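You operate a simulated robot arm through the tools that you are given. There is no shell and no other tool. Be economical: measure what you need, move in short steps, check, and stop when the job is done.

You run a simulated robot arm. Do the job below in one go: nothing can be reset, and whatever is moved stays where it is left.

JOB
Close the gap with the spacer that the gap gauge asks for.
Fine: open the green clamp lever, seat the spacer in the pocket, clamp again; the white blank goes from the pocket to its spot before the spacer.

It is judged by the outcome, as a careful person would: the job done as asked, and still so three seconds after it is handed in. It fails if anything else is knocked over, pushed out of place, dropped, spilled or broken.

ROBOT AND FRAMES
A 6-joint arm with a two-finger parallel gripper, fixed in place. Base frame: the origin is at the foot of the arm, x ahead of it, y to its left, z up; the work surface is at about z = 0.003. Lengths are in m, angles in rad, forces in N, time in s.
With the tool pointing down near the work surface it reaches from about 0.14 to 0.58 m from the base axis. Its first joint turns from -1.152 to 1.152 rad. Payload 2.1 kg.
Tool frame: the origin (TCP) lies between the finger pads and is the grasp point; the fingertips stand 0.03 m ahead of it; z points along the fingers, y is the line along which they close. The gripper opens to 0.094 m. The fingers are 0.028 m wide and 0.01 m thick; the gripper's body (0.05 by 0.096 m) begins 0.055 m behind the TCP.
Orientation is that of the tool frame in the base frame, as a unit quaternion [x, y, z, w]. With the fingers straight down and closing along the base's y, the tool's x points along the base's -x, its y along +y and its z along -z.

CONTROLS
- The arm moves only by the tool step_arm. Its argument "targets" is a list of rows, each an object (a shift or turn left out is 0, a gripper value left out holds the last) with "gripper": the gripper command, from -1 (shut) to 1 (fully open), values between in proportion; "translation": the shift along the base's x, y, z in mm, a list of three; "rotation": the turn, a rotation vector about the base's x, y, z in rad, a list of three. In form: [{"gripper": gripper, "translation": [dx, dy, dz], "rotation": [ax, ay, az]}, ...]. A call has 1 to 10 rows; each row shifts and turns the commanded pose from where the row before left it. Each row takes 0.2 s and may step no farther than 0.05 m and 0.15 rad from the row before; otherwise, or with a gripper value out of range, the whole call is refused. Where a pose cannot be reached the arm comes as near as it can. A force on the tool above 50 N (or 10 N above the force at the start of the call, whichever is more), or a blocked arm, ends the call early, and 0.2 s more pass. The fingers move at their own pace (about 0.072 m/s each) and stop on an object; they squeeze with about 22 N. The grip force told is the motor's: it shows also when the fingers shut on nothing. Time passes only in rows, and 0.2 s behind the last, so rows that do not move let the fingers close. It gives the time, the measured TCP pose, the force on the tool (base axes), the opening and the grip force at its end, in the units of the frame above (readings bear some noise).
- Cameras (640 x 400 px; columns grow to the right, rows downward): "scene" is fixed at [0.0361, -0.3558, 0.5002]; the picture's right is [0.90, -0.44, 0.00], its down [-0.19, -0.38, -0.91] and it looks along [0.40, 0.81, -0.42] (base axes); focal length 321 px, centre (320, 200). "wrist" rides on the gripper at [0.076, 0.014, -0.103] in the tool frame; the picture's right is [-0.18, 0.98, 0.00], its down [-0.75, -0.14, -0.64] and it looks along [-0.63, -0.12, 0.77] (tool axes); focal length 243 px, centre (320, 200). There is no depth. A picture from a camera that has moved, and an enlarged one, comes with that camera's place and axes in the base frame and with its lens.
- snapshot(camera): a new picture of that camera. The clock stands still meanwhile.
- inspect(camera, box): a new picture of the part [left, top, right, bottom] of that camera's present view, enlarged. The clock stands still meanwhile.
- sign_off(): hands the job in; it is judged then, once.

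Work in short steps. Places have to be worked out from the pictures, the camera data and where the tool is seen: move nearer, look again, correct. Check each grasp and each placing, and mend what went wrong. You have 120 turns and 76 pictures in all, those below and enlarged ones among them. Open the gripper and draw the arm clear of the work before you hand the job in, unless the task says otherwise; then end with one line.

The tools are called after "Call:" as name(argument=value, ...) on one line, values as JSON. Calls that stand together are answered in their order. step_arm: Moves the arm, as the interface text tells. Its arguments: {"type":"object","properties":{"targets":{"type":"array","items":{"type":"object","properties":{"gripper":{"type":"number"},"translation":{"type":"array","items":{"type":"number"}},"rotation":{"type":"array","items":{"type":"number"}}}}}},"required":["targets"]} The other tools are called the same way: snapshot (camera) takes a picture; inspect (camera, box) takes an enlarged picture of a part of a camera's view; sign_off () hands the job in.

At the start:

```text
time_s: 0.0
eef_pos: [0.3565, 0.0699, 0.3977]
ee_rot: [0.0, 1.0, 0.0, 0.0]
ft_force: [0.5, 0.5, 0.3]
grip_width: 0.0939
grasp_force: 0.0
```

scene: 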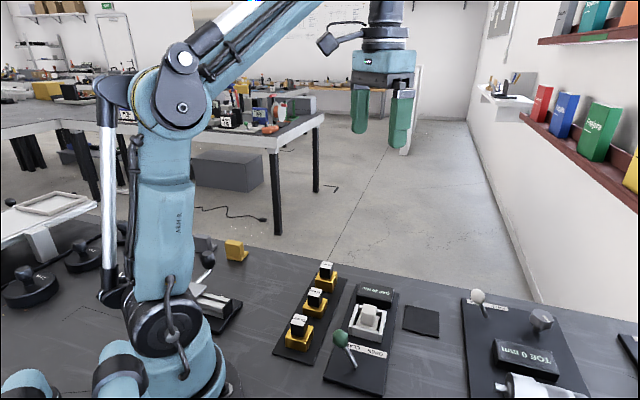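
wrist: 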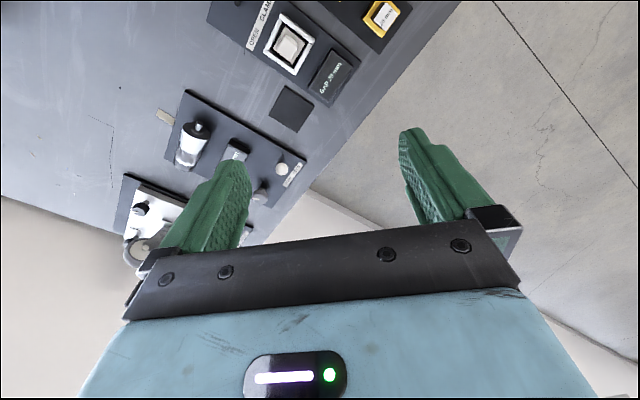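

I start by looking closely at the fixture, the gauge and the spacers.

Call:
inspect(camera="scene", box=[260, 250, 450, 400])

Call:
inspect(camera="wrist", box=[200, 0, 420, 140])

Call:
inspect(camera="scene", box=[450, 270, 640, 400])

```text
2.67 times, centred on (355, 325) of scene
camera zoom: at [0.0361, -0.3558, 0.5002], right [0.9, -0.44, 0.0], down [-0.19, -0.38, -0.91], along [0.4, 0.81, -0.42], focal length 855 px, centre (227, -133)
```

zoom: 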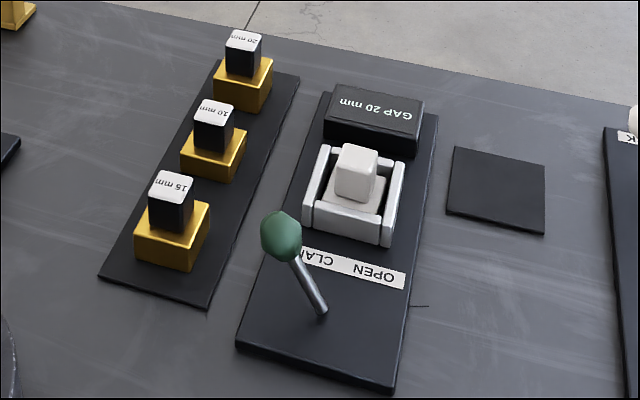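

```text
2.86 times, centred on (310, 70) of wrist
camera zoom: at [0.2795, 0.0829, 0.5007], right [0.18, 0.98, 0.0], down [0.75, -0.14, 0.64], along [0.63, -0.12, -0.77], focal length 693 px, centre (349, 571)
```

zoom: 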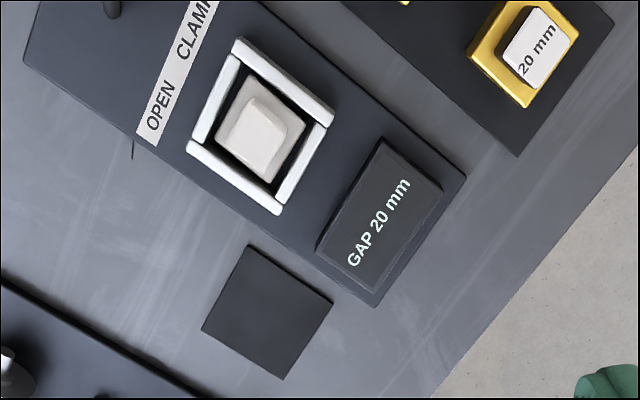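

```text
3.08 times, centred on (545, 335) of scene
camera zoom: at [0.0361, -0.3558, 0.5002], right [0.9, -0.44, 0.0], down [-0.19, -0.38, -0.91], along [0.4, 0.81, -0.42], focal length 987 px, centre (-372, -215)
```

zoom: 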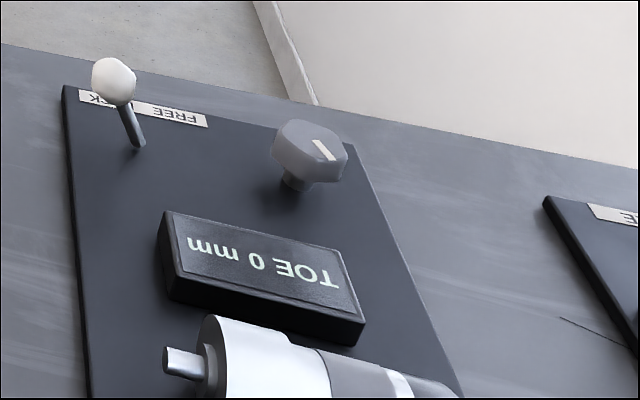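

The gauge asks for 20 mm, which is the farthest spacer in the row. The panel is yawed about 45°, so I turn the tool by 45° and back off to look at it with the wrist camera.

Call:
step_arm(targets=[{"translation": [-23, -28, -13], "rotation": [0, 0, 0.131]}, {"translation": [-23, -28, -13], "rotation": [0, 0, 0.131]}, {"translation": [-23, -28, -13], "rotation": [0, 0, 0.131]}, {"translation": [-23, -28, -13], "rotation": [0, 0, 0.131]}, {"translation": [-23, -28, -13], "rotation": [0, 0, 0.131]}, {"translation": [-23, -28, -13], "rotation": [0, 0, 0.131]}, {}])

Call:
snapshot(camera="wrist")

```text
time_s: 1.6
eef_pos: [0.2186, -0.0987, 0.3198]
ee_rot: [-0.384, 0.923, 0.001, 0.0]
ft_force: [0.1, 0.5, -0.7]
grip_width: 0.0942
grasp_force: 0.0
```

```text
70 pictures are left
camera wrist: at [0.1543, -0.1424, 0.4219], right [-0.57, 0.82, 0.0], down [0.63, 0.43, 0.64], along [0.53, 0.37, -0.77], focal length 243 px, centre (320, 200)
```

wrist: 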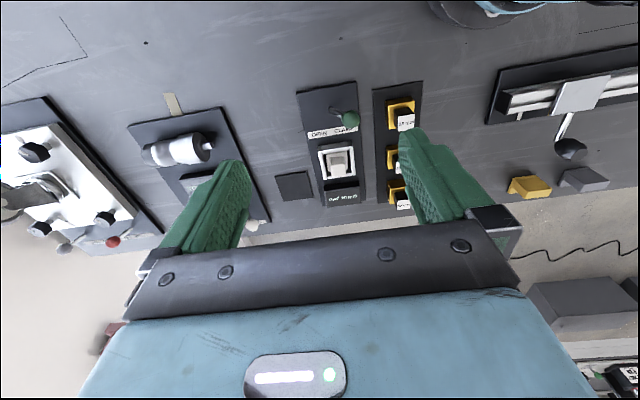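

The panel lines up well with the tool now. I enlarge the picture to measure it.

Call:
inspect(camera="wrist", box=[265, 75, 425, 215])

```text
2.86 times, centred on (345, 145) of wrist
camera zoom: at [0.1543, -0.1424, 0.4219], right [-0.57, 0.82, 0.0], down [0.63, 0.43, 0.64], along [0.53, 0.37, -0.77], focal length 693 px, centre (249, 357)
```

zoom: 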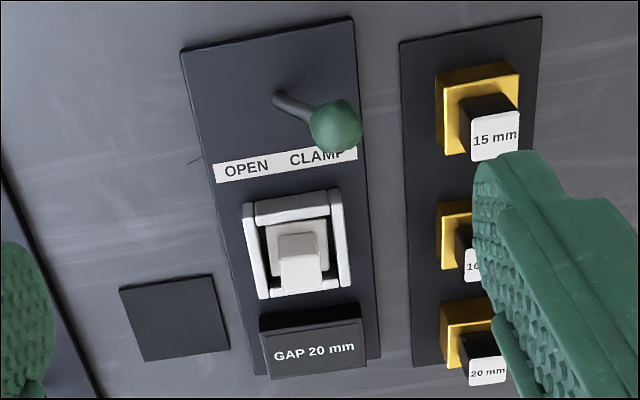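

Estimates so far: lever foot (0.26, -0.045), knob (0.243, -0.018, 0.055), pocket (0.328, 0.019), 20 mm spacer (0.319, 0.177) and pad (0.438, -0.011). I shut the gripper and go to the clamp side of the knob, staying high, then check.

Call:
step_arm(targets=[{"gripper": -1, "translation": [-1, 36, -20]}, {"gripper": -1, "translation": [-2, 36, -40]}, {"gripper": -1, "translation": [-2, 35, -40]}, {"gripper": -1, "translation": [0, 0, -45]}, {"gripper": -1, "translation": [0, 0, -45]}, {"gripper": -1}])

Call:
snapshot(camera="scene")

Call:
snapshot(camera="wrist")

```text
refused: row 2 steps farther than a row can; nothing moved
```

```text
68 pictures are left
```

scene: 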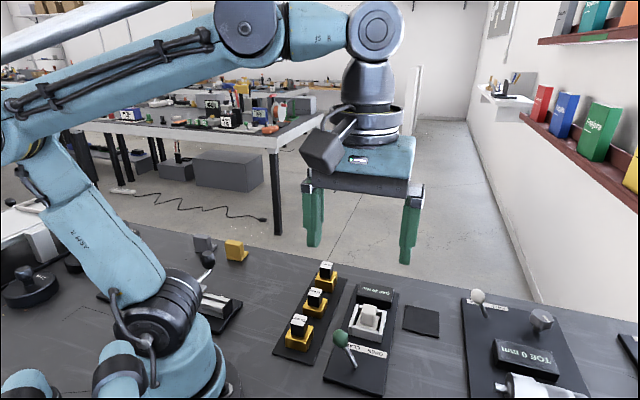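

```text
67 pictures are left
camera wrist: at [0.1543, -0.1424, 0.4219], right [-0.57, 0.82, 0.0], down [0.63, 0.43, 0.64], along [0.53, 0.37, -0.77], focal length 243 px, centre (320, 200)
```

wrist: 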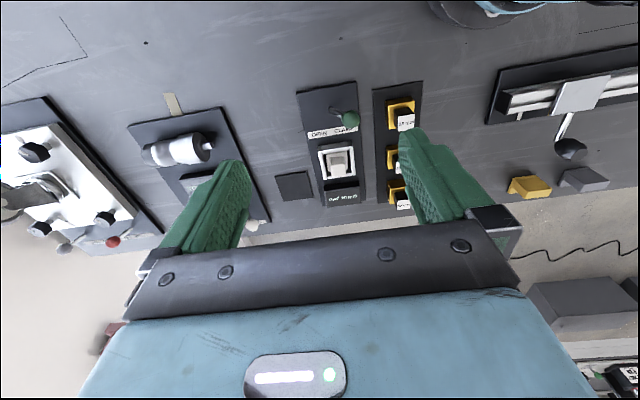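

Row 2 was too long, so nothing moved. I resend it with shorter rows.

Call:
step_arm(targets=[{"gripper": -1, "translation": [-1, 36, -25]}, {"gripper": -1, "translation": [-2, 36, -25]}, {"gripper": -1, "translation": [-2, 35, -25]}, {"gripper": -1, "translation": [0, 0, -40]}, {"gripper": -1, "translation": [0, 0, -40]}, {"gripper": -1, "translation": [0, 0, -35]}, {"gripper": -1}])

Call:
inspect(camera="scene", box=[220, 200, 480, 400])

Call:
snapshot(camera="wrist")

```text
time_s: 3.2
eef_pos: [0.2116, 0.0089, 0.1302]
ee_rot: [-0.383, 0.924, 0.001, 0.001]
ft_force: [-0.1, -0.8, 0.8]
grip_width: 0.0
grasp_force: 22.0
```

```text
2.00 times, centred on (350, 300) of scene
camera zoom: at [0.0361, -0.3558, 0.5002], right [0.9, -0.44, 0.0], down [-0.19, -0.38, -0.91], along [0.4, 0.81, -0.42], focal length 642 px, centre (260, 0)
```

zoom: 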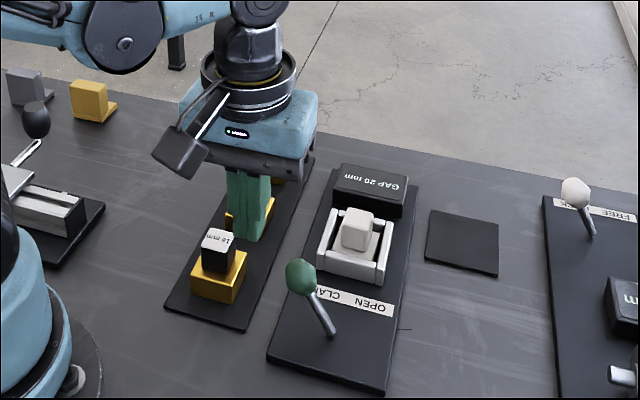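

```text
65 pictures are left
camera wrist: at [0.1486, -0.0364, 0.2331], right [-0.57, 0.82, 0.0], down [0.63, 0.43, 0.64], along [0.53, 0.37, -0.77], focal length 243 px, centre (320, 200)
```

wrist: 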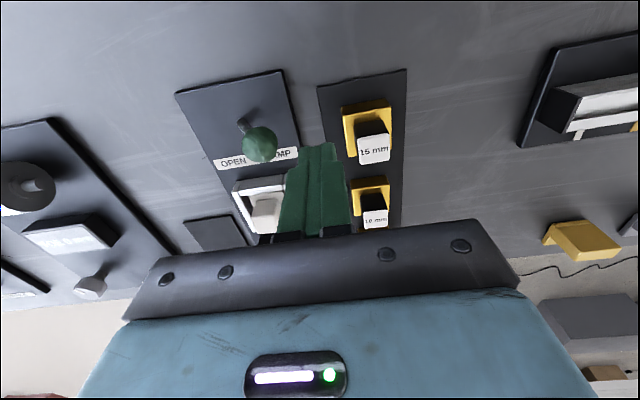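

I judge the knob to be at (0.244, -0.023, 0.065). I shift slightly towards it while going down beside it.

Call:
step_arm(targets=[{"gripper": -1, "translation": [10, -10, -10]}, {"gripper": -1, "translation": [0, 0, -25]}, {"gripper": -1, "translation": [0, 0, -25]}, {"gripper": -1}])

Call:
inspect(camera="scene", box=[220, 240, 420, 400])

```text
time_s: 4.2
eef_pos: [0.2225, -0.0029, 0.0708]
ee_rot: [-0.384, 0.923, 0.002, 0.0]
ft_force: [-0.6, -0.5, 0.2]
grip_width: 0.0
grasp_force: 22.3
```

```text
2.50 times, centred on (320, 320) of scene
camera zoom: at [0.0361, -0.3558, 0.5002], right [0.9, -0.44, 0.0], down [-0.19, -0.38, -0.91], along [0.4, 0.81, -0.42], focal length 802 px, centre (320, -100)
```

zoom: 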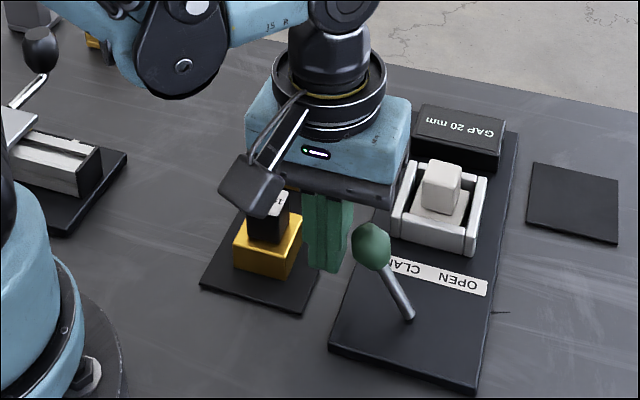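

The fingers are beside the knob with clearance. I push towards OPEN in small rows.

Call:
step_arm(targets=[{"gripper": -1, "translation": [6, -6, 0]}, {"gripper": -1, "translation": [6, -6, 0]}, {"gripper": -1, "translation": [6, -6, 0]}, {"gripper": -1, "translation": [6, -6, 0]}, {"gripper": -1, "translation": [6, -6, 0]}, {"gripper": -1, "translation": [6, -6, 0]}])

Call:
inspect(camera="scene", box=[220, 240, 420, 400])

```text
time_s: 5.6
eef_pos: [0.2586, -0.0391, 0.0695]
ee_rot: [-0.384, 0.923, 0.002, 0.001]
ft_force: [0.3, -0.7, -0.9]
grip_width: 0.0
grasp_force: 21.6
```

```text
2.50 times, centred on (320, 320) of scene
camera zoom: at [0.0361, -0.3558, 0.5002], right [0.9, -0.44, 0.0], down [-0.19, -0.38, -0.91], along [0.4, 0.81, -0.42], focal length 802 px, centre (320, -100)
```

zoom: 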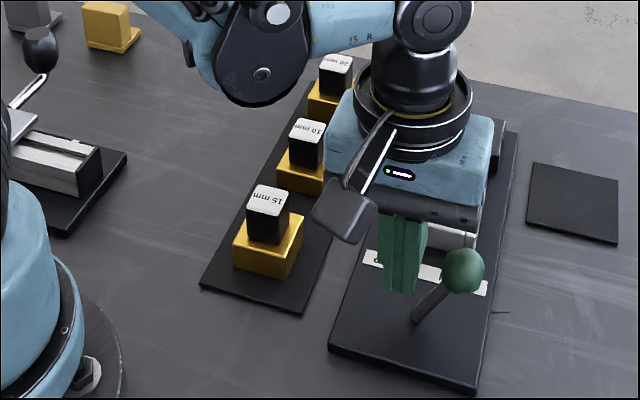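

The lever has flipped to OPEN and there's no force left on the tool. I rise, open the gripper and look at the pocket from a closer viewpoint.

Call:
step_arm(targets=[{"gripper": -1, "translation": [-4, 4, 20]}, {"gripper": -1, "translation": [0, 0, 45]}, {"gripper": 1, "translation": [0, 0, 45]}, {"gripper": 1, "translation": [0, 0, 20]}, {"gripper": 1}, {"gripper": 1}])

Call:
snapshot(camera="wrist")

Call:
inspect(camera="scene", box=[280, 260, 440, 400])

```text
time_s: 7.0
eef_pos: [0.2556, -0.0344, 0.2003]
ee_rot: [-0.384, 0.923, 0.001, 0.001]
ft_force: [0.3, 0.3, -0.2]
grip_width: 0.0941
grasp_force: 0.1
```

```text
62 pictures are left
camera wrist: at [0.1917, -0.078, 0.3027], right [-0.57, 0.82, 0.0], down [0.63, 0.43, 0.64], along [0.53, 0.37, -0.77], focal length 243 px, centre (320, 200)
```

wrist: 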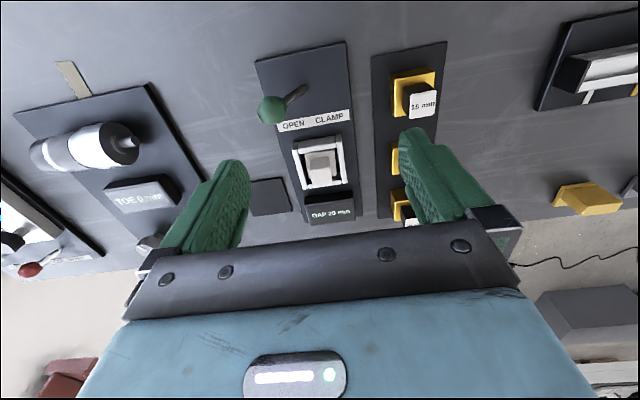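

```text
2.86 times, centred on (360, 330) of scene
camera zoom: at [0.0361, -0.3558, 0.5002], right [0.9, -0.44, 0.0], down [-0.19, -0.38, -0.91], along [0.4, 0.81, -0.42], focal length 916 px, centre (206, -171)
```

zoom: 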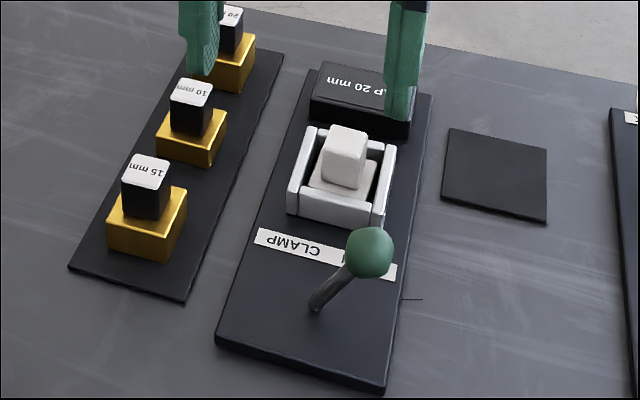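

The lever reads OPEN. I enlarge the pocket and the spacers in the wrist view.

Call:
inspect(camera="wrist", box=[240, 120, 380, 230])

```text
3.64 times, centred on (310, 175) of wrist
camera zoom: at [0.1917, -0.078, 0.3027], right [-0.57, 0.82, 0.0], down [0.63, 0.43, 0.64], along [0.53, 0.37, -0.77], focal length 882 px, centre (356, 291)
```

zoom: 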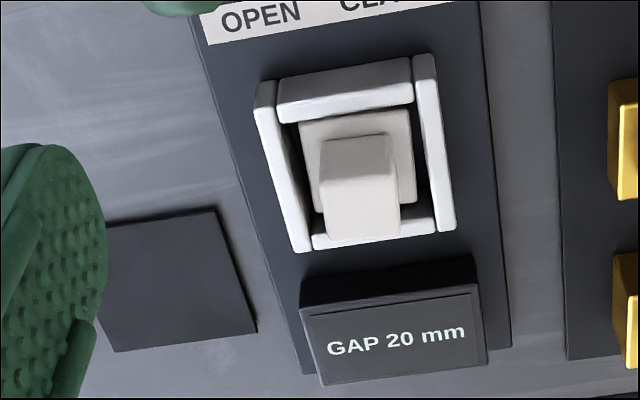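

The pocket and the blank handle centre come out near (0.331, 0.0215), with the handle top at about z = 0.055. I go above it at TCP z = 0.12 and look again.

Call:
step_arm(targets=[{"gripper": 1, "translation": [25, 19, -10]}, {"gripper": 1, "translation": [25, 19, -20]}, {"gripper": 1, "translation": [25.5, 18, -25]}, {"gripper": 1, "translation": [0, 0, -25], "rotation": [0, 0, -0.01]}, {"gripper": 1}])

Call:
snapshot(camera="wrist")

Call:
inspect(camera="scene", box=[300, 240, 440, 360])

```text
time_s: 8.2
eef_pos: [0.3306, 0.0228, 0.1214]
ee_rot: [-0.379, 0.925, 0.001, 0.001]
ft_force: [-0.6, 0.4, 0.0]
grip_width: 0.0941
grasp_force: 0.1
```

```text
59 pictures are left
camera wrist: at [0.2664, -0.0216, 0.2224], right [-0.56, 0.83, 0.0], down [0.64, 0.43, 0.64], along [0.53, 0.36, -0.77], focal length 243 px, centre (320, 200)
```

wrist: 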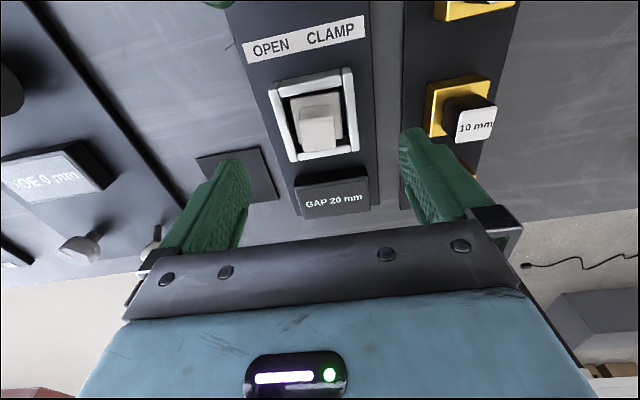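

```text
3.33 times, centred on (370, 300) of scene
camera zoom: at [0.0361, -0.3557, 0.5002], right [0.9, -0.44, 0.0], down [-0.19, -0.38, -0.91], along [0.4, 0.81, -0.42], focal length 1069 px, centre (153, -133)
```

zoom: 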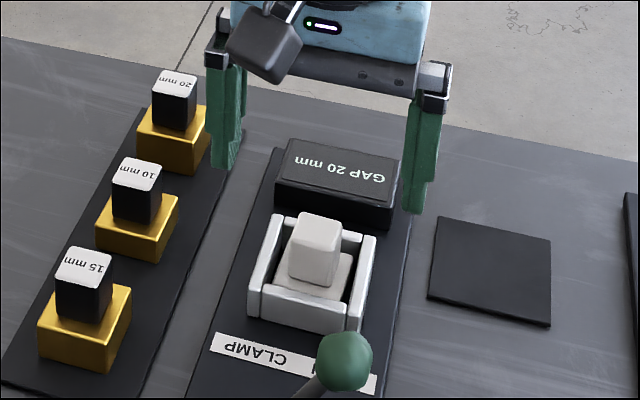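

I refine the blank's position with a close wrist view.

Call:
inspect(camera="wrist", box=[250, 50, 390, 170])

```text
3.33 times, centred on (320, 110) of wrist
camera zoom: at [0.2664, -0.0216, 0.2224], right [-0.56, 0.83, 0.0], down [0.64, 0.43, 0.64], along [0.53, 0.36, -0.77], focal length 809 px, centre (320, 500)
```

zoom: 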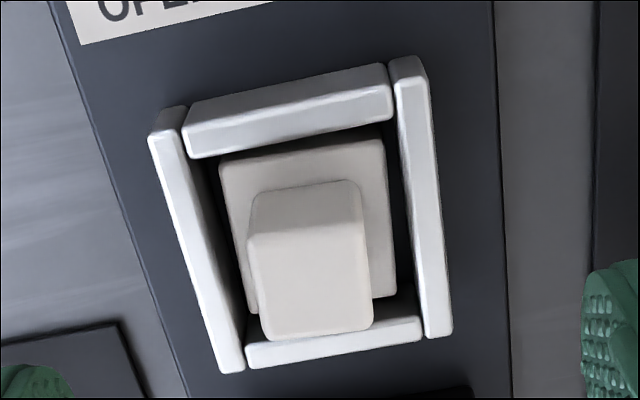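

The blank is about 3 mm off in tool y. I correct that and go down to fingertip height z ≈ 0.036, just above the frame, then check.

Call:
step_arm(targets=[{"gripper": 1, "translation": [3, -1.5, 0]}, {"gripper": 1, "translation": [0, 0, -20]}, {"gripper": 1, "translation": [0, 0, -20]}, {"gripper": 1, "translation": [0, 0, -15]}, {"gripper": 1}])

Call:
inspect(camera="scene", box=[310, 260, 430, 360])

Call:
inspect(camera="wrist", box=[160, 50, 480, 250])

```text
time_s: 9.4
eef_pos: [0.3336, 0.0204, 0.0644]
ee_rot: [-0.379, 0.925, 0.0, 0.0]
ft_force: [0.0, 0.9, -0.7]
grip_width: 0.0939
grasp_force: 0.1
```

```text
4.00 times, centred on (370, 310) of scene
camera zoom: at [0.0361, -0.3558, 0.5002], right [0.9, -0.44, 0.0], down [-0.19, -0.38, -0.91], along [0.4, 0.81, -0.42], focal length 1283 px, centre (120, -240)
```

zoom: 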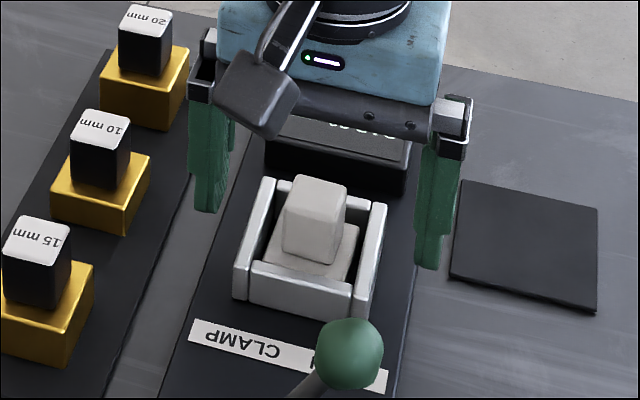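

```text
2.00 times, centred on (320, 150) of wrist
camera zoom: at [0.2696, -0.0233, 0.1672], right [-0.56, 0.83, 0.0], down [0.64, 0.43, 0.64], along [0.53, 0.36, -0.77], focal length 485 px, centre (320, 300)
```

zoom: 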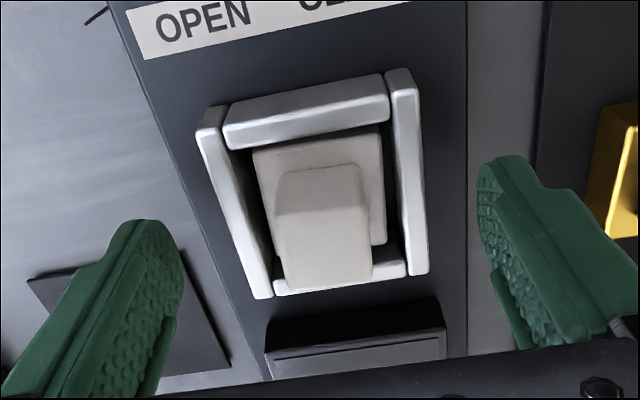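

The frame top is about level with the fingertips at z ≈ 0.033, and the handle top is at about 0.056. I raise 6 mm so the fingers clear the frame, then close on the handle.

Call:
step_arm(targets=[{"gripper": 1, "translation": [0, 0, 6]}, {"gripper": 0, "translation": [0, 0, 0]}, {"gripper": -0.3}, {"gripper": -1}, {"gripper": -1}, {"gripper": -1}])

Call:
inspect(camera="scene", box=[310, 260, 430, 360])

```text
time_s: 10.8
eef_pos: [0.3323, 0.0202, 0.0703]
ee_rot: [-0.378, 0.926, 0.002, 0.0]
ft_force: [-0.4, 0.3, 3.4]
grip_width: 0.0251
grasp_force: 22.1
```

```text
4.00 times, centred on (370, 310) of scene
camera zoom: at [0.0361, -0.3558, 0.5002], right [0.9, -0.44, 0.0], down [-0.19, -0.38, -0.91], along [0.4, 0.81, -0.42], focal length 1283 px, centre (120, -240)
```

zoom: 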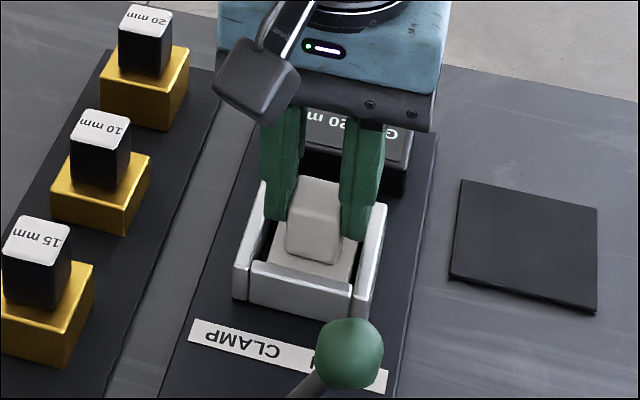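

The grip holds at 25 mm on the handle. I lift straight up and check.

Call:
step_arm(targets=[{"gripper": -1, "translation": [0, 0, 10]}, {"gripper": -1, "translation": [0, 0, 20]}, {"gripper": -1, "translation": [0, 0, 30]}, {"gripper": -1, "translation": [0, 0, 20]}, {"gripper": -1}])

Call:
inspect(camera="scene", box=[290, 220, 450, 360])

Call:
snapshot(camera="wrist")

```text
time_s: 12.0
eef_pos: [0.3325, 0.0207, 0.1531]
ee_rot: [-0.378, 0.926, 0.0, 0.0]
ft_force: [-0.4, 1.2, 1.7]
grip_width: 0.0
grasp_force: 22.3
```

```text
2.86 times, centred on (370, 290) of scene
camera zoom: at [0.0361, -0.3558, 0.5002], right [0.9, -0.44, 0.0], down [-0.19, -0.38, -0.91], along [0.4, 0.81, -0.42], focal length 916 px, centre (177, -57)
```

zoom: 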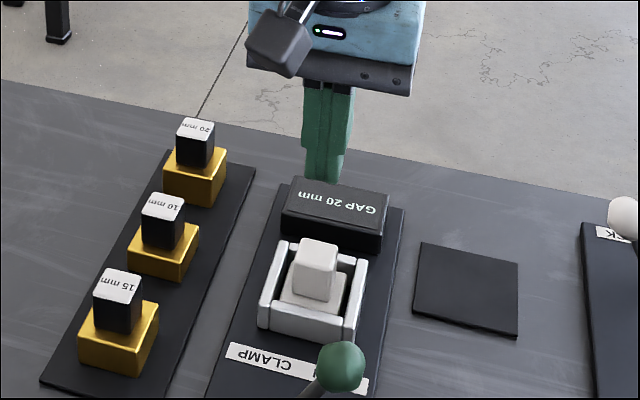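

```text
52 pictures are left
camera wrist: at [0.2681, -0.0227, 0.2536], right [-0.56, 0.83, 0.0], down [0.64, 0.43, 0.64], along [0.53, 0.36, -0.77], focal length 243 px, centre (320, 200)
```

wrist: 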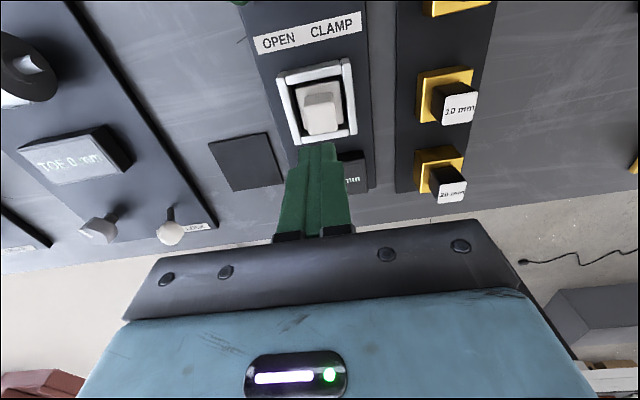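

The grip slipped off and the blank is still in the pocket, so my height or long-axis estimate is off. I move forward so the wrist camera looks almost straight down on the pocket, which fixes xy whatever the height.

Call:
step_arm(targets=[{"gripper": -1, "translation": [22, 21, 10]}, {"gripper": -1, "translation": [21, 21, 10]}, {"gripper": -1}])

Call:
snapshot(camera="wrist")

Call:
inspect(camera="wrist", box=[240, 0, 400, 110])

```text
time_s: 12.8
eef_pos: [0.3747, 0.0636, 0.1708]
ee_rot: [-0.378, 0.926, 0.002, 0.001]
ft_force: [-0.2, 0.1, 0.4]
grip_width: 0.0
grasp_force: 22.2
```

```text
51 pictures are left
camera wrist: at [0.3117, 0.0194, 0.2738], right [-0.56, 0.83, 0.0], down [0.64, 0.43, 0.64], along [0.53, 0.36, -0.77], focal length 243 px, centre (320, 200)
```

wrist: 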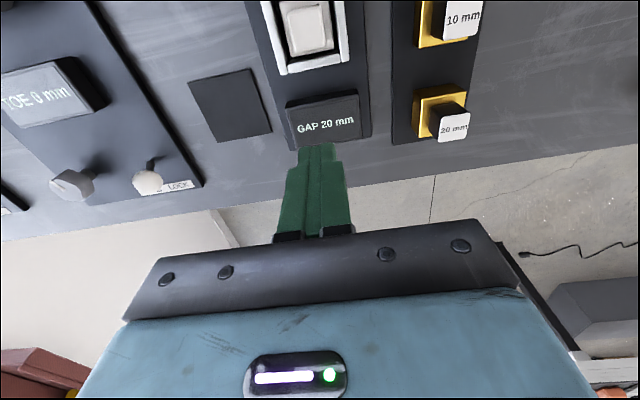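

```text
3.64 times, centred on (320, 55) of wrist
camera zoom: at [0.3117, 0.0194, 0.2738], right [-0.56, 0.83, 0.0], down [0.64, 0.43, 0.64], along [0.53, 0.36, -0.77], focal length 882 px, centre (320, 727)
```

zoom: 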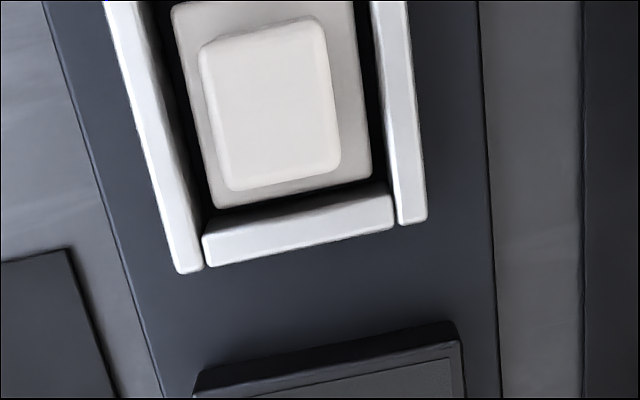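

Seen from almost straight above, the blank is at (0.3326, 0.022), so my xy was right. The handle top is lower than I thought, about 0.050, so the earlier grip covered too little of it. I go back with the fingers half open and feel my way down until just above the frame top.

Call:
step_arm(targets=[{"gripper": 0, "translation": [-21, -21, 0]}, {"gripper": 0, "translation": [-21, -21, -25]}, {"gripper": 0, "translation": [0, 0, -40]}, {"gripper": 0, "translation": [0, 0, -33]}, {"gripper": 0}])

Call:
inspect(camera="wrist", box=[200, 50, 440, 230])

```text
time_s: 14.0
eef_pos: [0.3341, 0.0208, 0.0725]
ee_rot: [-0.379, 0.926, 0.001, 0.001]
ft_force: [-0.2, 0.0, -0.9]
grip_width: 0.0472
grasp_force: 0.1
```

```text
2.22 times, centred on (320, 140) of wrist
camera zoom: at [0.2699, -0.0228, 0.1748], right [-0.56, 0.83, 0.0], down [0.64, 0.43, 0.64], along [0.53, 0.36, -0.77], focal length 539 px, centre (320, 333)
```

zoom: 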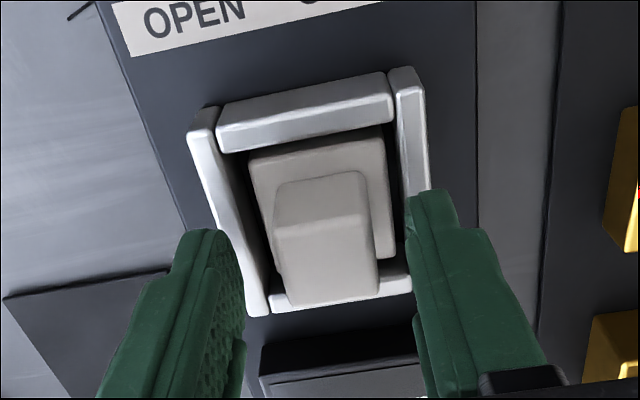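

Centred over the handle. I step down 5 mm and read the force.

Call:
step_arm(targets=[{"gripper": 0, "translation": [-1, 0.5, -2.5]}, {"gripper": 0, "translation": [0, 0, -2.5]}, {"gripper": 0}])

Call:
step_arm(targets=[{"gripper": 0, "translation": [0, 0, -1.5]}, {"gripper": 0}])

Call:
step_arm(targets=[{"gripper": 0, "translation": [0, 0, -1.5]}, {"gripper": 0}])

```text
time_s: 14.8
eef_pos: [0.3342, 0.0214, 0.0683]
ee_rot: [-0.378, 0.926, 0.001, 0.001]
ft_force: [0.1, 1.1, -1.1]
grip_width: 0.0467
grasp_force: 0.0
```

```text
time_s: 15.4
eef_pos: [0.3334, 0.0201, 0.0664]
ee_rot: [-0.379, 0.925, 0.002, 0.0]
ft_force: [-0.4, 0.1, 0.1]
grip_width: 0.0471
grasp_force: 0.0
```

```text
time_s: 16.0
eef_pos: [0.3334, 0.0201, 0.0652]
ee_rot: [-0.378, 0.926, 0.001, 0.0]
ft_force: [0.8, 0.8, 0.0]
grip_width: 0.0469
grasp_force: 0.1
```

No contact yet at tip z ≈ 0.035. I go down a little further.

Call:
step_arm(targets=[{"gripper": 0, "translation": [0, 0, -1.5]}, {"gripper": 0}])

Call:
step_arm(targets=[{"gripper": 0, "translation": [0, 0, -1.5]}, {"gripper": 0}])

Call:
inspect(camera="scene", box=[320, 270, 420, 350])

```text
time_s: 16.6
eef_pos: [0.3333, 0.0219, 0.0635]
ee_rot: [-0.379, 0.926, 0.002, 0.001]
ft_force: [0.6, 0.2, 0.2]
grip_width: 0.0471
grasp_force: 0.1
```

```text
time_s: 17.2
eef_pos: [0.3337, 0.0208, 0.0618]
ee_rot: [-0.379, 0.925, 0.001, 0.0]
ft_force: [-0.6, -0.6, -0.1]
grip_width: 0.0472
grasp_force: 0.1
```

```text
5.00 times, centred on (370, 310) of scene
camera zoom: at [0.0361, -0.3558, 0.5002], right [0.9, -0.44, 0.0], down [-0.19, -0.38, -0.91], along [0.4, 0.81, -0.42], focal length 1604 px, centre (70, -350)
```

zoom: 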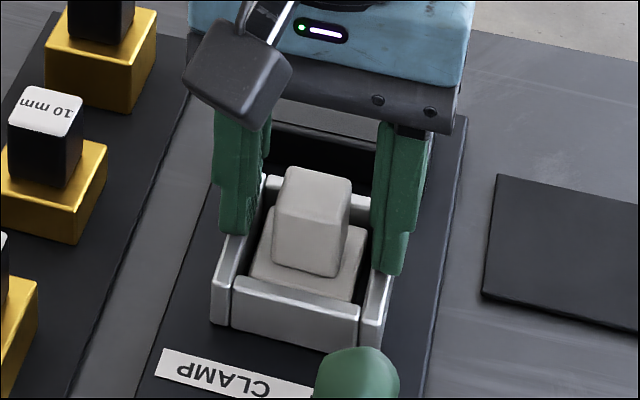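

The tips are just above the frame walls and around the handle, so I close here.

Call:
step_arm(targets=[{"gripper": -0.4}, {"gripper": -1}, {"gripper": -1}, {"gripper": -1}])

Call:
step_arm(targets=[{"gripper": -1, "translation": [0, 0, 4]}, {"gripper": -1, "translation": [0, 0, 4]}, {"gripper": -1}])

Call:
inspect(camera="scene", box=[320, 270, 420, 350])

```text
time_s: 18.2
eef_pos: [0.3334, 0.0211, 0.0624]
ee_rot: [-0.379, 0.925, 0.002, 0.0]
ft_force: [-0.3, -0.6, 0.8]
grip_width: 0.0253
grasp_force: 22.2
```

```text
time_s: 19.0
eef_pos: [0.3339, 0.0208, 0.07]
ee_rot: [-0.378, 0.926, 0.001, 0.0]
ft_force: [-0.8, 0.0, -0.7]
grip_width: 0.0252
grasp_force: 22.3
```

```text
5.00 times, centred on (370, 310) of scene
camera zoom: at [0.0361, -0.3558, 0.5002], right [0.9, -0.44, 0.0], down [-0.19, -0.38, -0.91], along [0.4, 0.81, -0.42], focal length 1604 px, centre (70, -350)
```

zoom: 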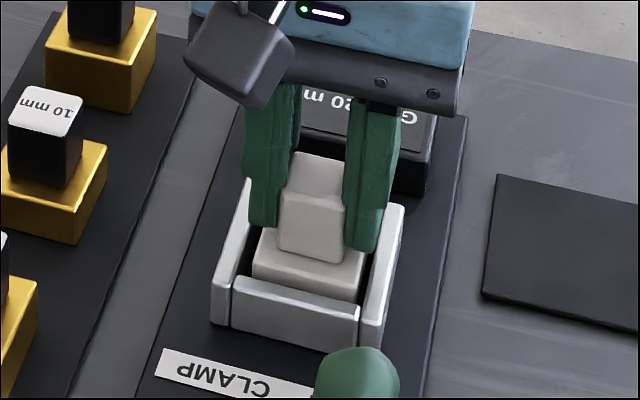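

The blank is coming up with the fingers. I lift clear and carry it over the pad at (0.442, -0.0085).

Call:
step_arm(targets=[{"gripper": -1, "translation": [0, 0, 20]}, {"gripper": -1, "translation": [0, 0, 30]}, {"gripper": -1, "translation": [27, -7, 0]}, {"gripper": -1, "translation": [27, -7, 0]}, {"gripper": -1, "translation": [27, -7, 0]}, {"gripper": -1, "translation": [27, -8, 0]}, {"gripper": -1}])

Call:
snapshot(camera="wrist")

Call:
inspect(camera="scene", box=[300, 220, 480, 360])

```text
time_s: 20.6
eef_pos: [0.4407, -0.0081, 0.1205]
ee_rot: [-0.379, 0.925, 0.001, 0.001]
ft_force: [0.0, 0.5, -0.8]
grip_width: 0.025
grasp_force: 22.5
```

```text
46 pictures are left
camera wrist: at [0.3767, -0.0516, 0.2236], right [-0.56, 0.83, 0.0], down [0.64, 0.43, 0.64], along [0.53, 0.36, -0.77], focal length 243 px, centre (320, 200)
```

wrist: 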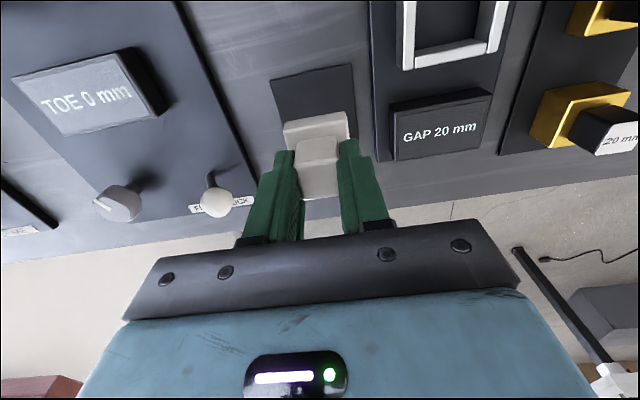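

```text
2.86 times, centred on (390, 290) of scene
camera zoom: at [0.0361, -0.3558, 0.5002], right [0.9, -0.44, 0.0], down [-0.19, -0.38, -0.91], along [0.4, 0.81, -0.42], focal length 916 px, centre (120, -57)
```

zoom: 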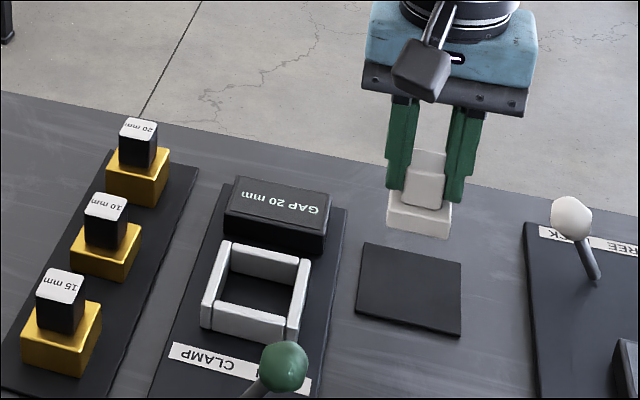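

The carry is good, and the pad centre is about 4 mm further in x. I correct that, go down most of the way, then feel for contact.

Call:
step_arm(targets=[{"gripper": -1, "translation": [4, 0, -20]}, {"gripper": -1, "translation": [0, 0, -25]}, {"gripper": -1, "translation": [0, 0, -10]}, {"gripper": -1}])

Call:
step_arm(targets=[{"gripper": -1, "translation": [0, 0, -3]}, {"gripper": -1, "translation": [0, 0, -2]}, {"gripper": -1}])

Call:
inspect(camera="scene", box=[370, 260, 490, 360])

```text
time_s: 21.6
eef_pos: [0.4448, -0.0076, 0.0651]
ee_rot: [-0.379, 0.925, 0.001, 0.0]
ft_force: [0.4, -1.0, -0.4]
grip_width: 0.0253
grasp_force: 21.9
```

```text
time_s: 22.4
eef_pos: [0.4456, -0.0079, 0.0602]
ee_rot: [-0.379, 0.926, 0.001, 0.0]
ft_force: [-0.4, 0.1, -0.2]
grip_width: 0.0251
grasp_force: 22.1
```

```text
4.00 times, centred on (430, 310) of scene
camera zoom: at [0.0361, -0.3558, 0.5002], right [0.9, -0.44, 0.0], down [-0.19, -0.38, -0.91], along [0.4, 0.81, -0.42], focal length 1283 px, centre (-120, -240)
```

zoom: 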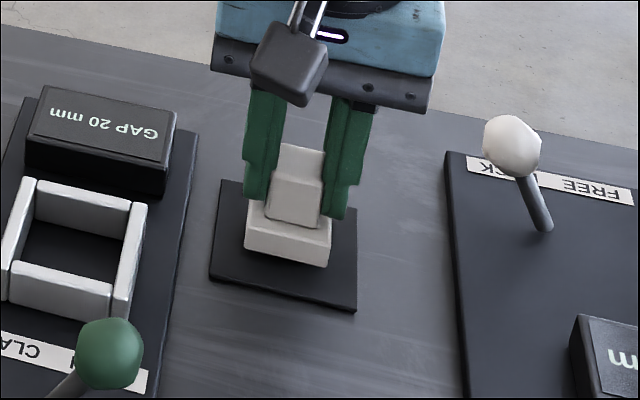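

Nearly down. I carry on in small steps until there's contact.

Call:
step_arm(targets=[{"gripper": -1, "translation": [0, 0, -2]}, {"gripper": -1, "translation": [0, 0, -1]}, {"gripper": -1}])

Call:
step_arm(targets=[{"gripper": -1, "translation": [0, 0, -1.5]}, {"gripper": -1}])

Call:
step_arm(targets=[{"gripper": -1, "translation": [0, 0, -1.5]}, {"gripper": -1}])

Call:
inspect(camera="scene", box=[370, 260, 490, 360])

```text
time_s: 23.2
eef_pos: [0.4451, -0.007, 0.0575]
ee_rot: [-0.379, 0.925, 0.001, 0.0]
ft_force: [-0.1, 0.3, 0.0]
grip_width: 0.0249
grasp_force: 21.8
```

```text
time_s: 23.8
eef_pos: [0.4447, -0.0085, 0.0556]
ee_rot: [-0.378, 0.926, 0.001, 0.0]
ft_force: [-0.1, 0.1, -0.6]
grip_width: 0.025
grasp_force: 21.2
```

```text
time_s: 24.4
eef_pos: [0.4448, -0.0073, 0.0546]
ee_rot: [-0.378, 0.926, 0.001, 0.0]
ft_force: [-0.9, 0.6, 19.6]
grip_width: 0.0247
grasp_force: 22.1
```

```text
4.00 times, centred on (430, 310) of scene
camera zoom: at [0.036, -0.3558, 0.5002], right [0.9, -0.44, 0.0], down [-0.19, -0.38, -0.91], along [0.4, 0.81, -0.42], focal length 1283 px, centre (-120, -240)
```

zoom: 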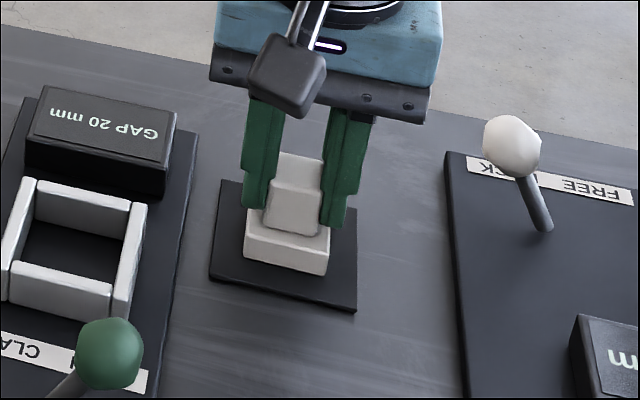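

Contact at 19.6 N. Before releasing I check the centring with the wrist camera.

Call:
step_arm(targets=[{"gripper": -1, "translation": [0, 0, 1.5]}, {"gripper": -1}])

Call:
inspect(camera="wrist", box=[220, 40, 420, 220])

```text
time_s: 25.0
eef_pos: [0.4452, -0.0079, 0.0557]
ee_rot: [-0.379, 0.925, 0.001, 0.001]
ft_force: [0.1, 0.7, -0.2]
grip_width: 0.025
grasp_force: 22.0
```

```text
2.22 times, centred on (320, 130) of wrist
camera zoom: at [0.3807, -0.0515, 0.1582], right [-0.56, 0.83, 0.0], down [0.64, 0.43, 0.64], along [0.53, 0.36, -0.77], focal length 539 px, centre (320, 356)
```

zoom: 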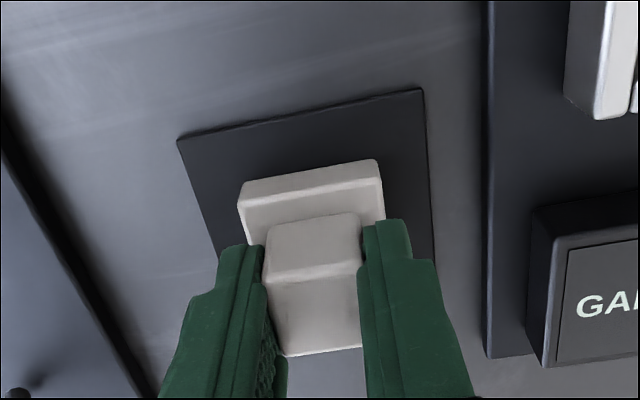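

TCP and blank are both within about 1 mm of the pad centre. I set it down and release.

Call:
step_arm(targets=[{"gripper": -1, "translation": [0, 0, -1]}, {"gripper": -0.2}, {"gripper": 0.2}, {"gripper": 0.2, "translation": [0, 0, 15]}, {"gripper": 0.2, "translation": [0, 0, 40]}, {"gripper": 0.2, "translation": [0, 0, 40]}, {"gripper": 0.2}])

Call:
inspect(camera="scene", box=[370, 260, 490, 360])

```text
time_s: 26.6
eef_pos: [0.4456, -0.0085, 0.1498]
ee_rot: [-0.379, 0.925, 0.0, 0.0]
ft_force: [0.0, -0.4, -0.8]
grip_width: 0.0564
grasp_force: 0.1
```

```text
4.00 times, centred on (430, 310) of scene
camera zoom: at [0.0361, -0.3558, 0.5002], right [0.9, -0.44, 0.0], down [-0.19, -0.38, -0.91], along [0.4, 0.81, -0.42], focal length 1283 px, centre (-120, -240)
```

zoom: 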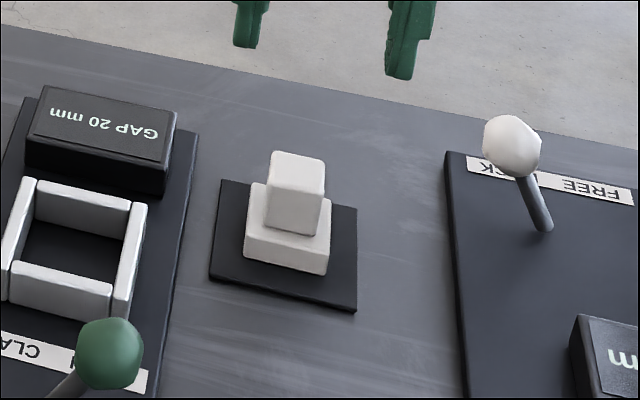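

The blank stands centred on its pad. Now I go to the 20 mm spacer near (0.320, 0.176), stopping slightly beyond it for a steep view.

Call:
step_arm(targets=[{"gripper": 0.2, "translation": [-16, 35, 10]}, {"gripper": 0.2, "translation": [-16, 35, 10]}, {"gripper": 0.2, "translation": [-16, 35, 0]}, {"gripper": 0.2, "translation": [-16, 35, 0]}, {"gripper": 0.2, "translation": [-16, 36, 0]}, {"gripper": 0.2, "translation": [-17, 36, 0]}, {"gripper": 0.2}])

Call:
snapshot(camera="wrist")

Call:
inspect(camera="wrist", box=[240, 0, 400, 140])

```text
time_s: 28.2
eef_pos: [0.349, 0.2045, 0.1698]
ee_rot: [-0.377, 0.926, 0.0, 0.001]
ft_force: [0.3, 0.1, 0.3]
grip_width: 0.0564
grasp_force: 0.0
```

```text
40 pictures are left
camera wrist: at [0.2849, 0.1612, 0.2727], right [-0.56, 0.83, 0.0], down [0.64, 0.43, 0.64], along [0.53, 0.36, -0.77], focal length 243 px, centre (320, 200)
```

wrist: 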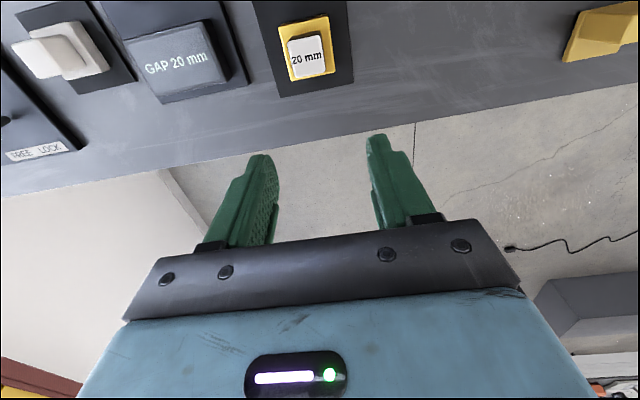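

```text
2.86 times, centred on (320, 70) of wrist
camera zoom: at [0.2849, 0.1612, 0.2727], right [-0.56, 0.83, 0.0], down [0.64, 0.43, 0.64], along [0.53, 0.36, -0.77], focal length 693 px, centre (320, 571)
```

zoom: 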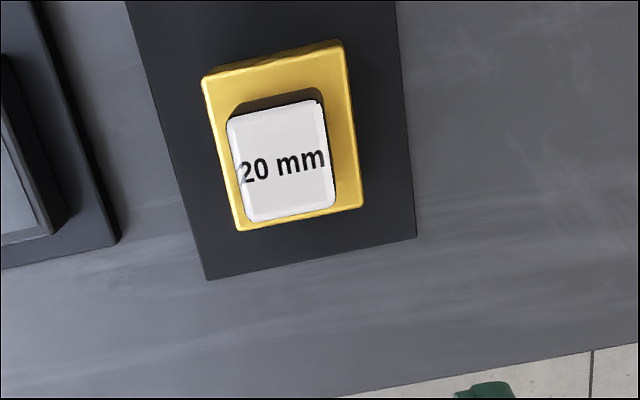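

The spacer is centred at (0.3216, 0.173) and aligned with the tool. I move over it and go down to TCP z ≈ 0.072.

Call:
step_arm(targets=[{"gripper": 0.2, "translation": [-14, -16, 0]}, {"gripper": 0.2, "translation": [-13.4, -15.5, 0]}, {"gripper": 0.2, "translation": [0, 0, -40]}, {"gripper": 0.2, "translation": [0, 0, -40]}, {"gripper": 0.2, "translation": [0, 0, -18]}, {"gripper": 0.2}])

Call:
inspect(camera="scene", box=[270, 220, 390, 320])

Call:
inspect(camera="wrist", box=[200, 50, 440, 230])

```text
time_s: 29.6
eef_pos: [0.3202, 0.1719, 0.0713]
ee_rot: [-0.378, 0.926, 0.001, 0.0]
ft_force: [0.6, -0.5, 0.6]
grip_width: 0.0563
grasp_force: 0.0
```

```text
4.00 times, centred on (330, 270) of scene
camera zoom: at [0.0361, -0.3558, 0.5002], right [0.9, -0.44, 0.0], down [-0.19, -0.38, -0.91], along [0.4, 0.81, -0.42], focal length 1283 px, centre (280, -80)
```

zoom: 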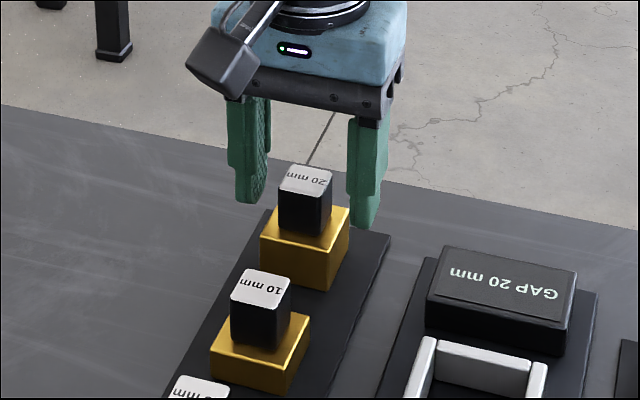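

```text
2.22 times, centred on (320, 140) of wrist
camera zoom: at [0.2562, 0.1285, 0.1744], right [-0.56, 0.83, 0.0], down [0.64, 0.43, 0.64], along [0.53, 0.36, -0.77], focal length 539 px, centre (320, 333)
```

zoom: 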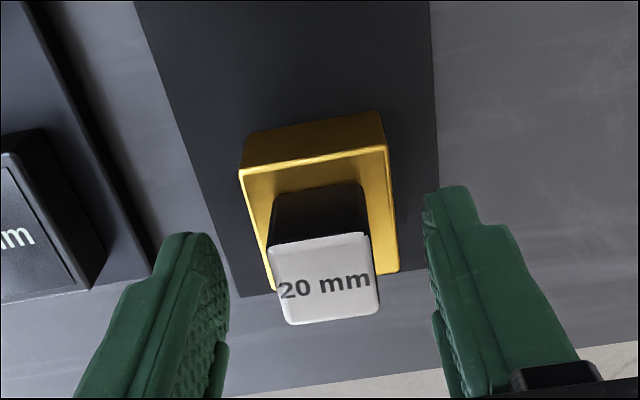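

The spacer top is about 5 mm higher than the blank's, at z ≈ 0.055, and its gold body top is at about 0.030. I centre, go down 5 mm so the tips are at 0.036, and close.

Call:
step_arm(targets=[{"gripper": 0.2, "translation": [1.5, 1, -2]}, {"gripper": 0.2, "translation": [0, 0, -3]}, {"gripper": -0.3}, {"gripper": -1}, {"gripper": -1}, {"gripper": -1}])

Call:
inspect(camera="scene", box=[270, 220, 390, 320])

```text
time_s: 31.1
eef_pos: [0.3211, 0.1741, 0.0677]
ee_rot: [-0.379, 0.925, 0.002, 0.001]
ft_force: [-1.5, 1.3, 12.6]
grip_width: 0.0259
grasp_force: 22.0
stopped in row 6: the force on the tool passed its limit (the readings are from after the stop); the commanded pose is now the measured one
```

```text
4.00 times, centred on (330, 270) of scene
camera zoom: at [0.036, -0.3558, 0.5001], right [0.9, -0.44, 0.0], down [-0.19, -0.37, -0.91], along [0.4, 0.81, -0.42], focal length 1283 px, centre (280, -80)
```

zoom: 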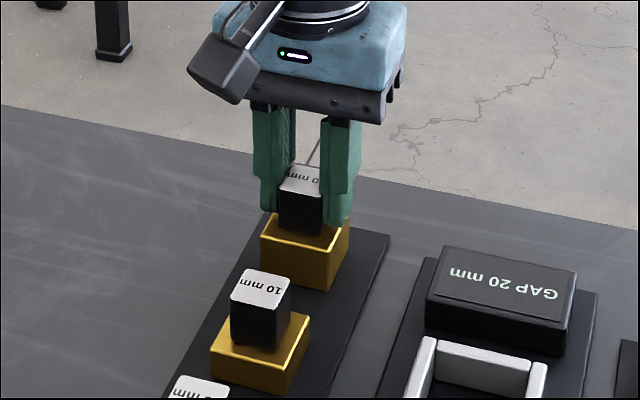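

The fingers closed while just touching the gold body top, so that's the lowest grip possible. I reopen, rise 1 mm for a clean grip, close again and lift a little.

Call:
step_arm(targets=[{"gripper": -0.3}, {"gripper": -0.3, "translation": [0, 0, 1]}, {"gripper": -1}, {"gripper": -1}, {"gripper": -1}])

Call:
step_arm(targets=[{"gripper": -1, "translation": [0, 0, 5]}, {"gripper": -1, "translation": [0, 0, 10]}, {"gripper": -1}])

Call:
inspect(camera="scene", box=[270, 220, 390, 320])

```text
time_s: 32.3
eef_pos: [0.3214, 0.1735, 0.0683]
ee_rot: [-0.379, 0.925, 0.002, -0.001]
ft_force: [-1.1, 0.7, -0.4]
grip_width: 0.0258
grasp_force: 22.5
```

```text
time_s: 33.1
eef_pos: [0.3214, 0.1745, 0.0835]
ee_rot: [-0.379, 0.925, 0.003, 0.0]
ft_force: [-0.4, -0.1, -3.1]
grip_width: 0.0258
grasp_force: 22.2
```

```text
4.00 times, centred on (330, 270) of scene
camera zoom: at [0.0361, -0.3557, 0.5002], right [0.9, -0.44, 0.0], down [-0.19, -0.38, -0.91], along [0.4, 0.81, -0.42], focal length 1283 px, centre (280, -80)
```

zoom: 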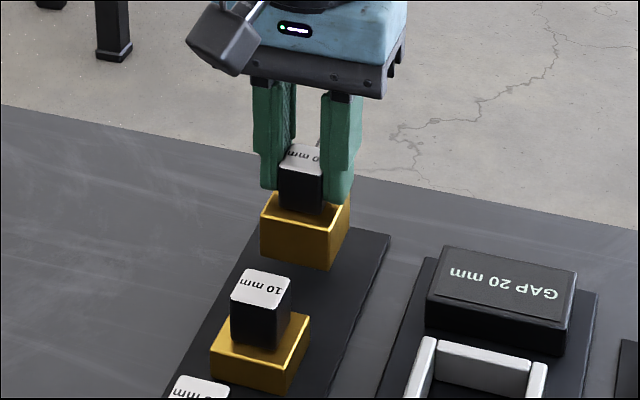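

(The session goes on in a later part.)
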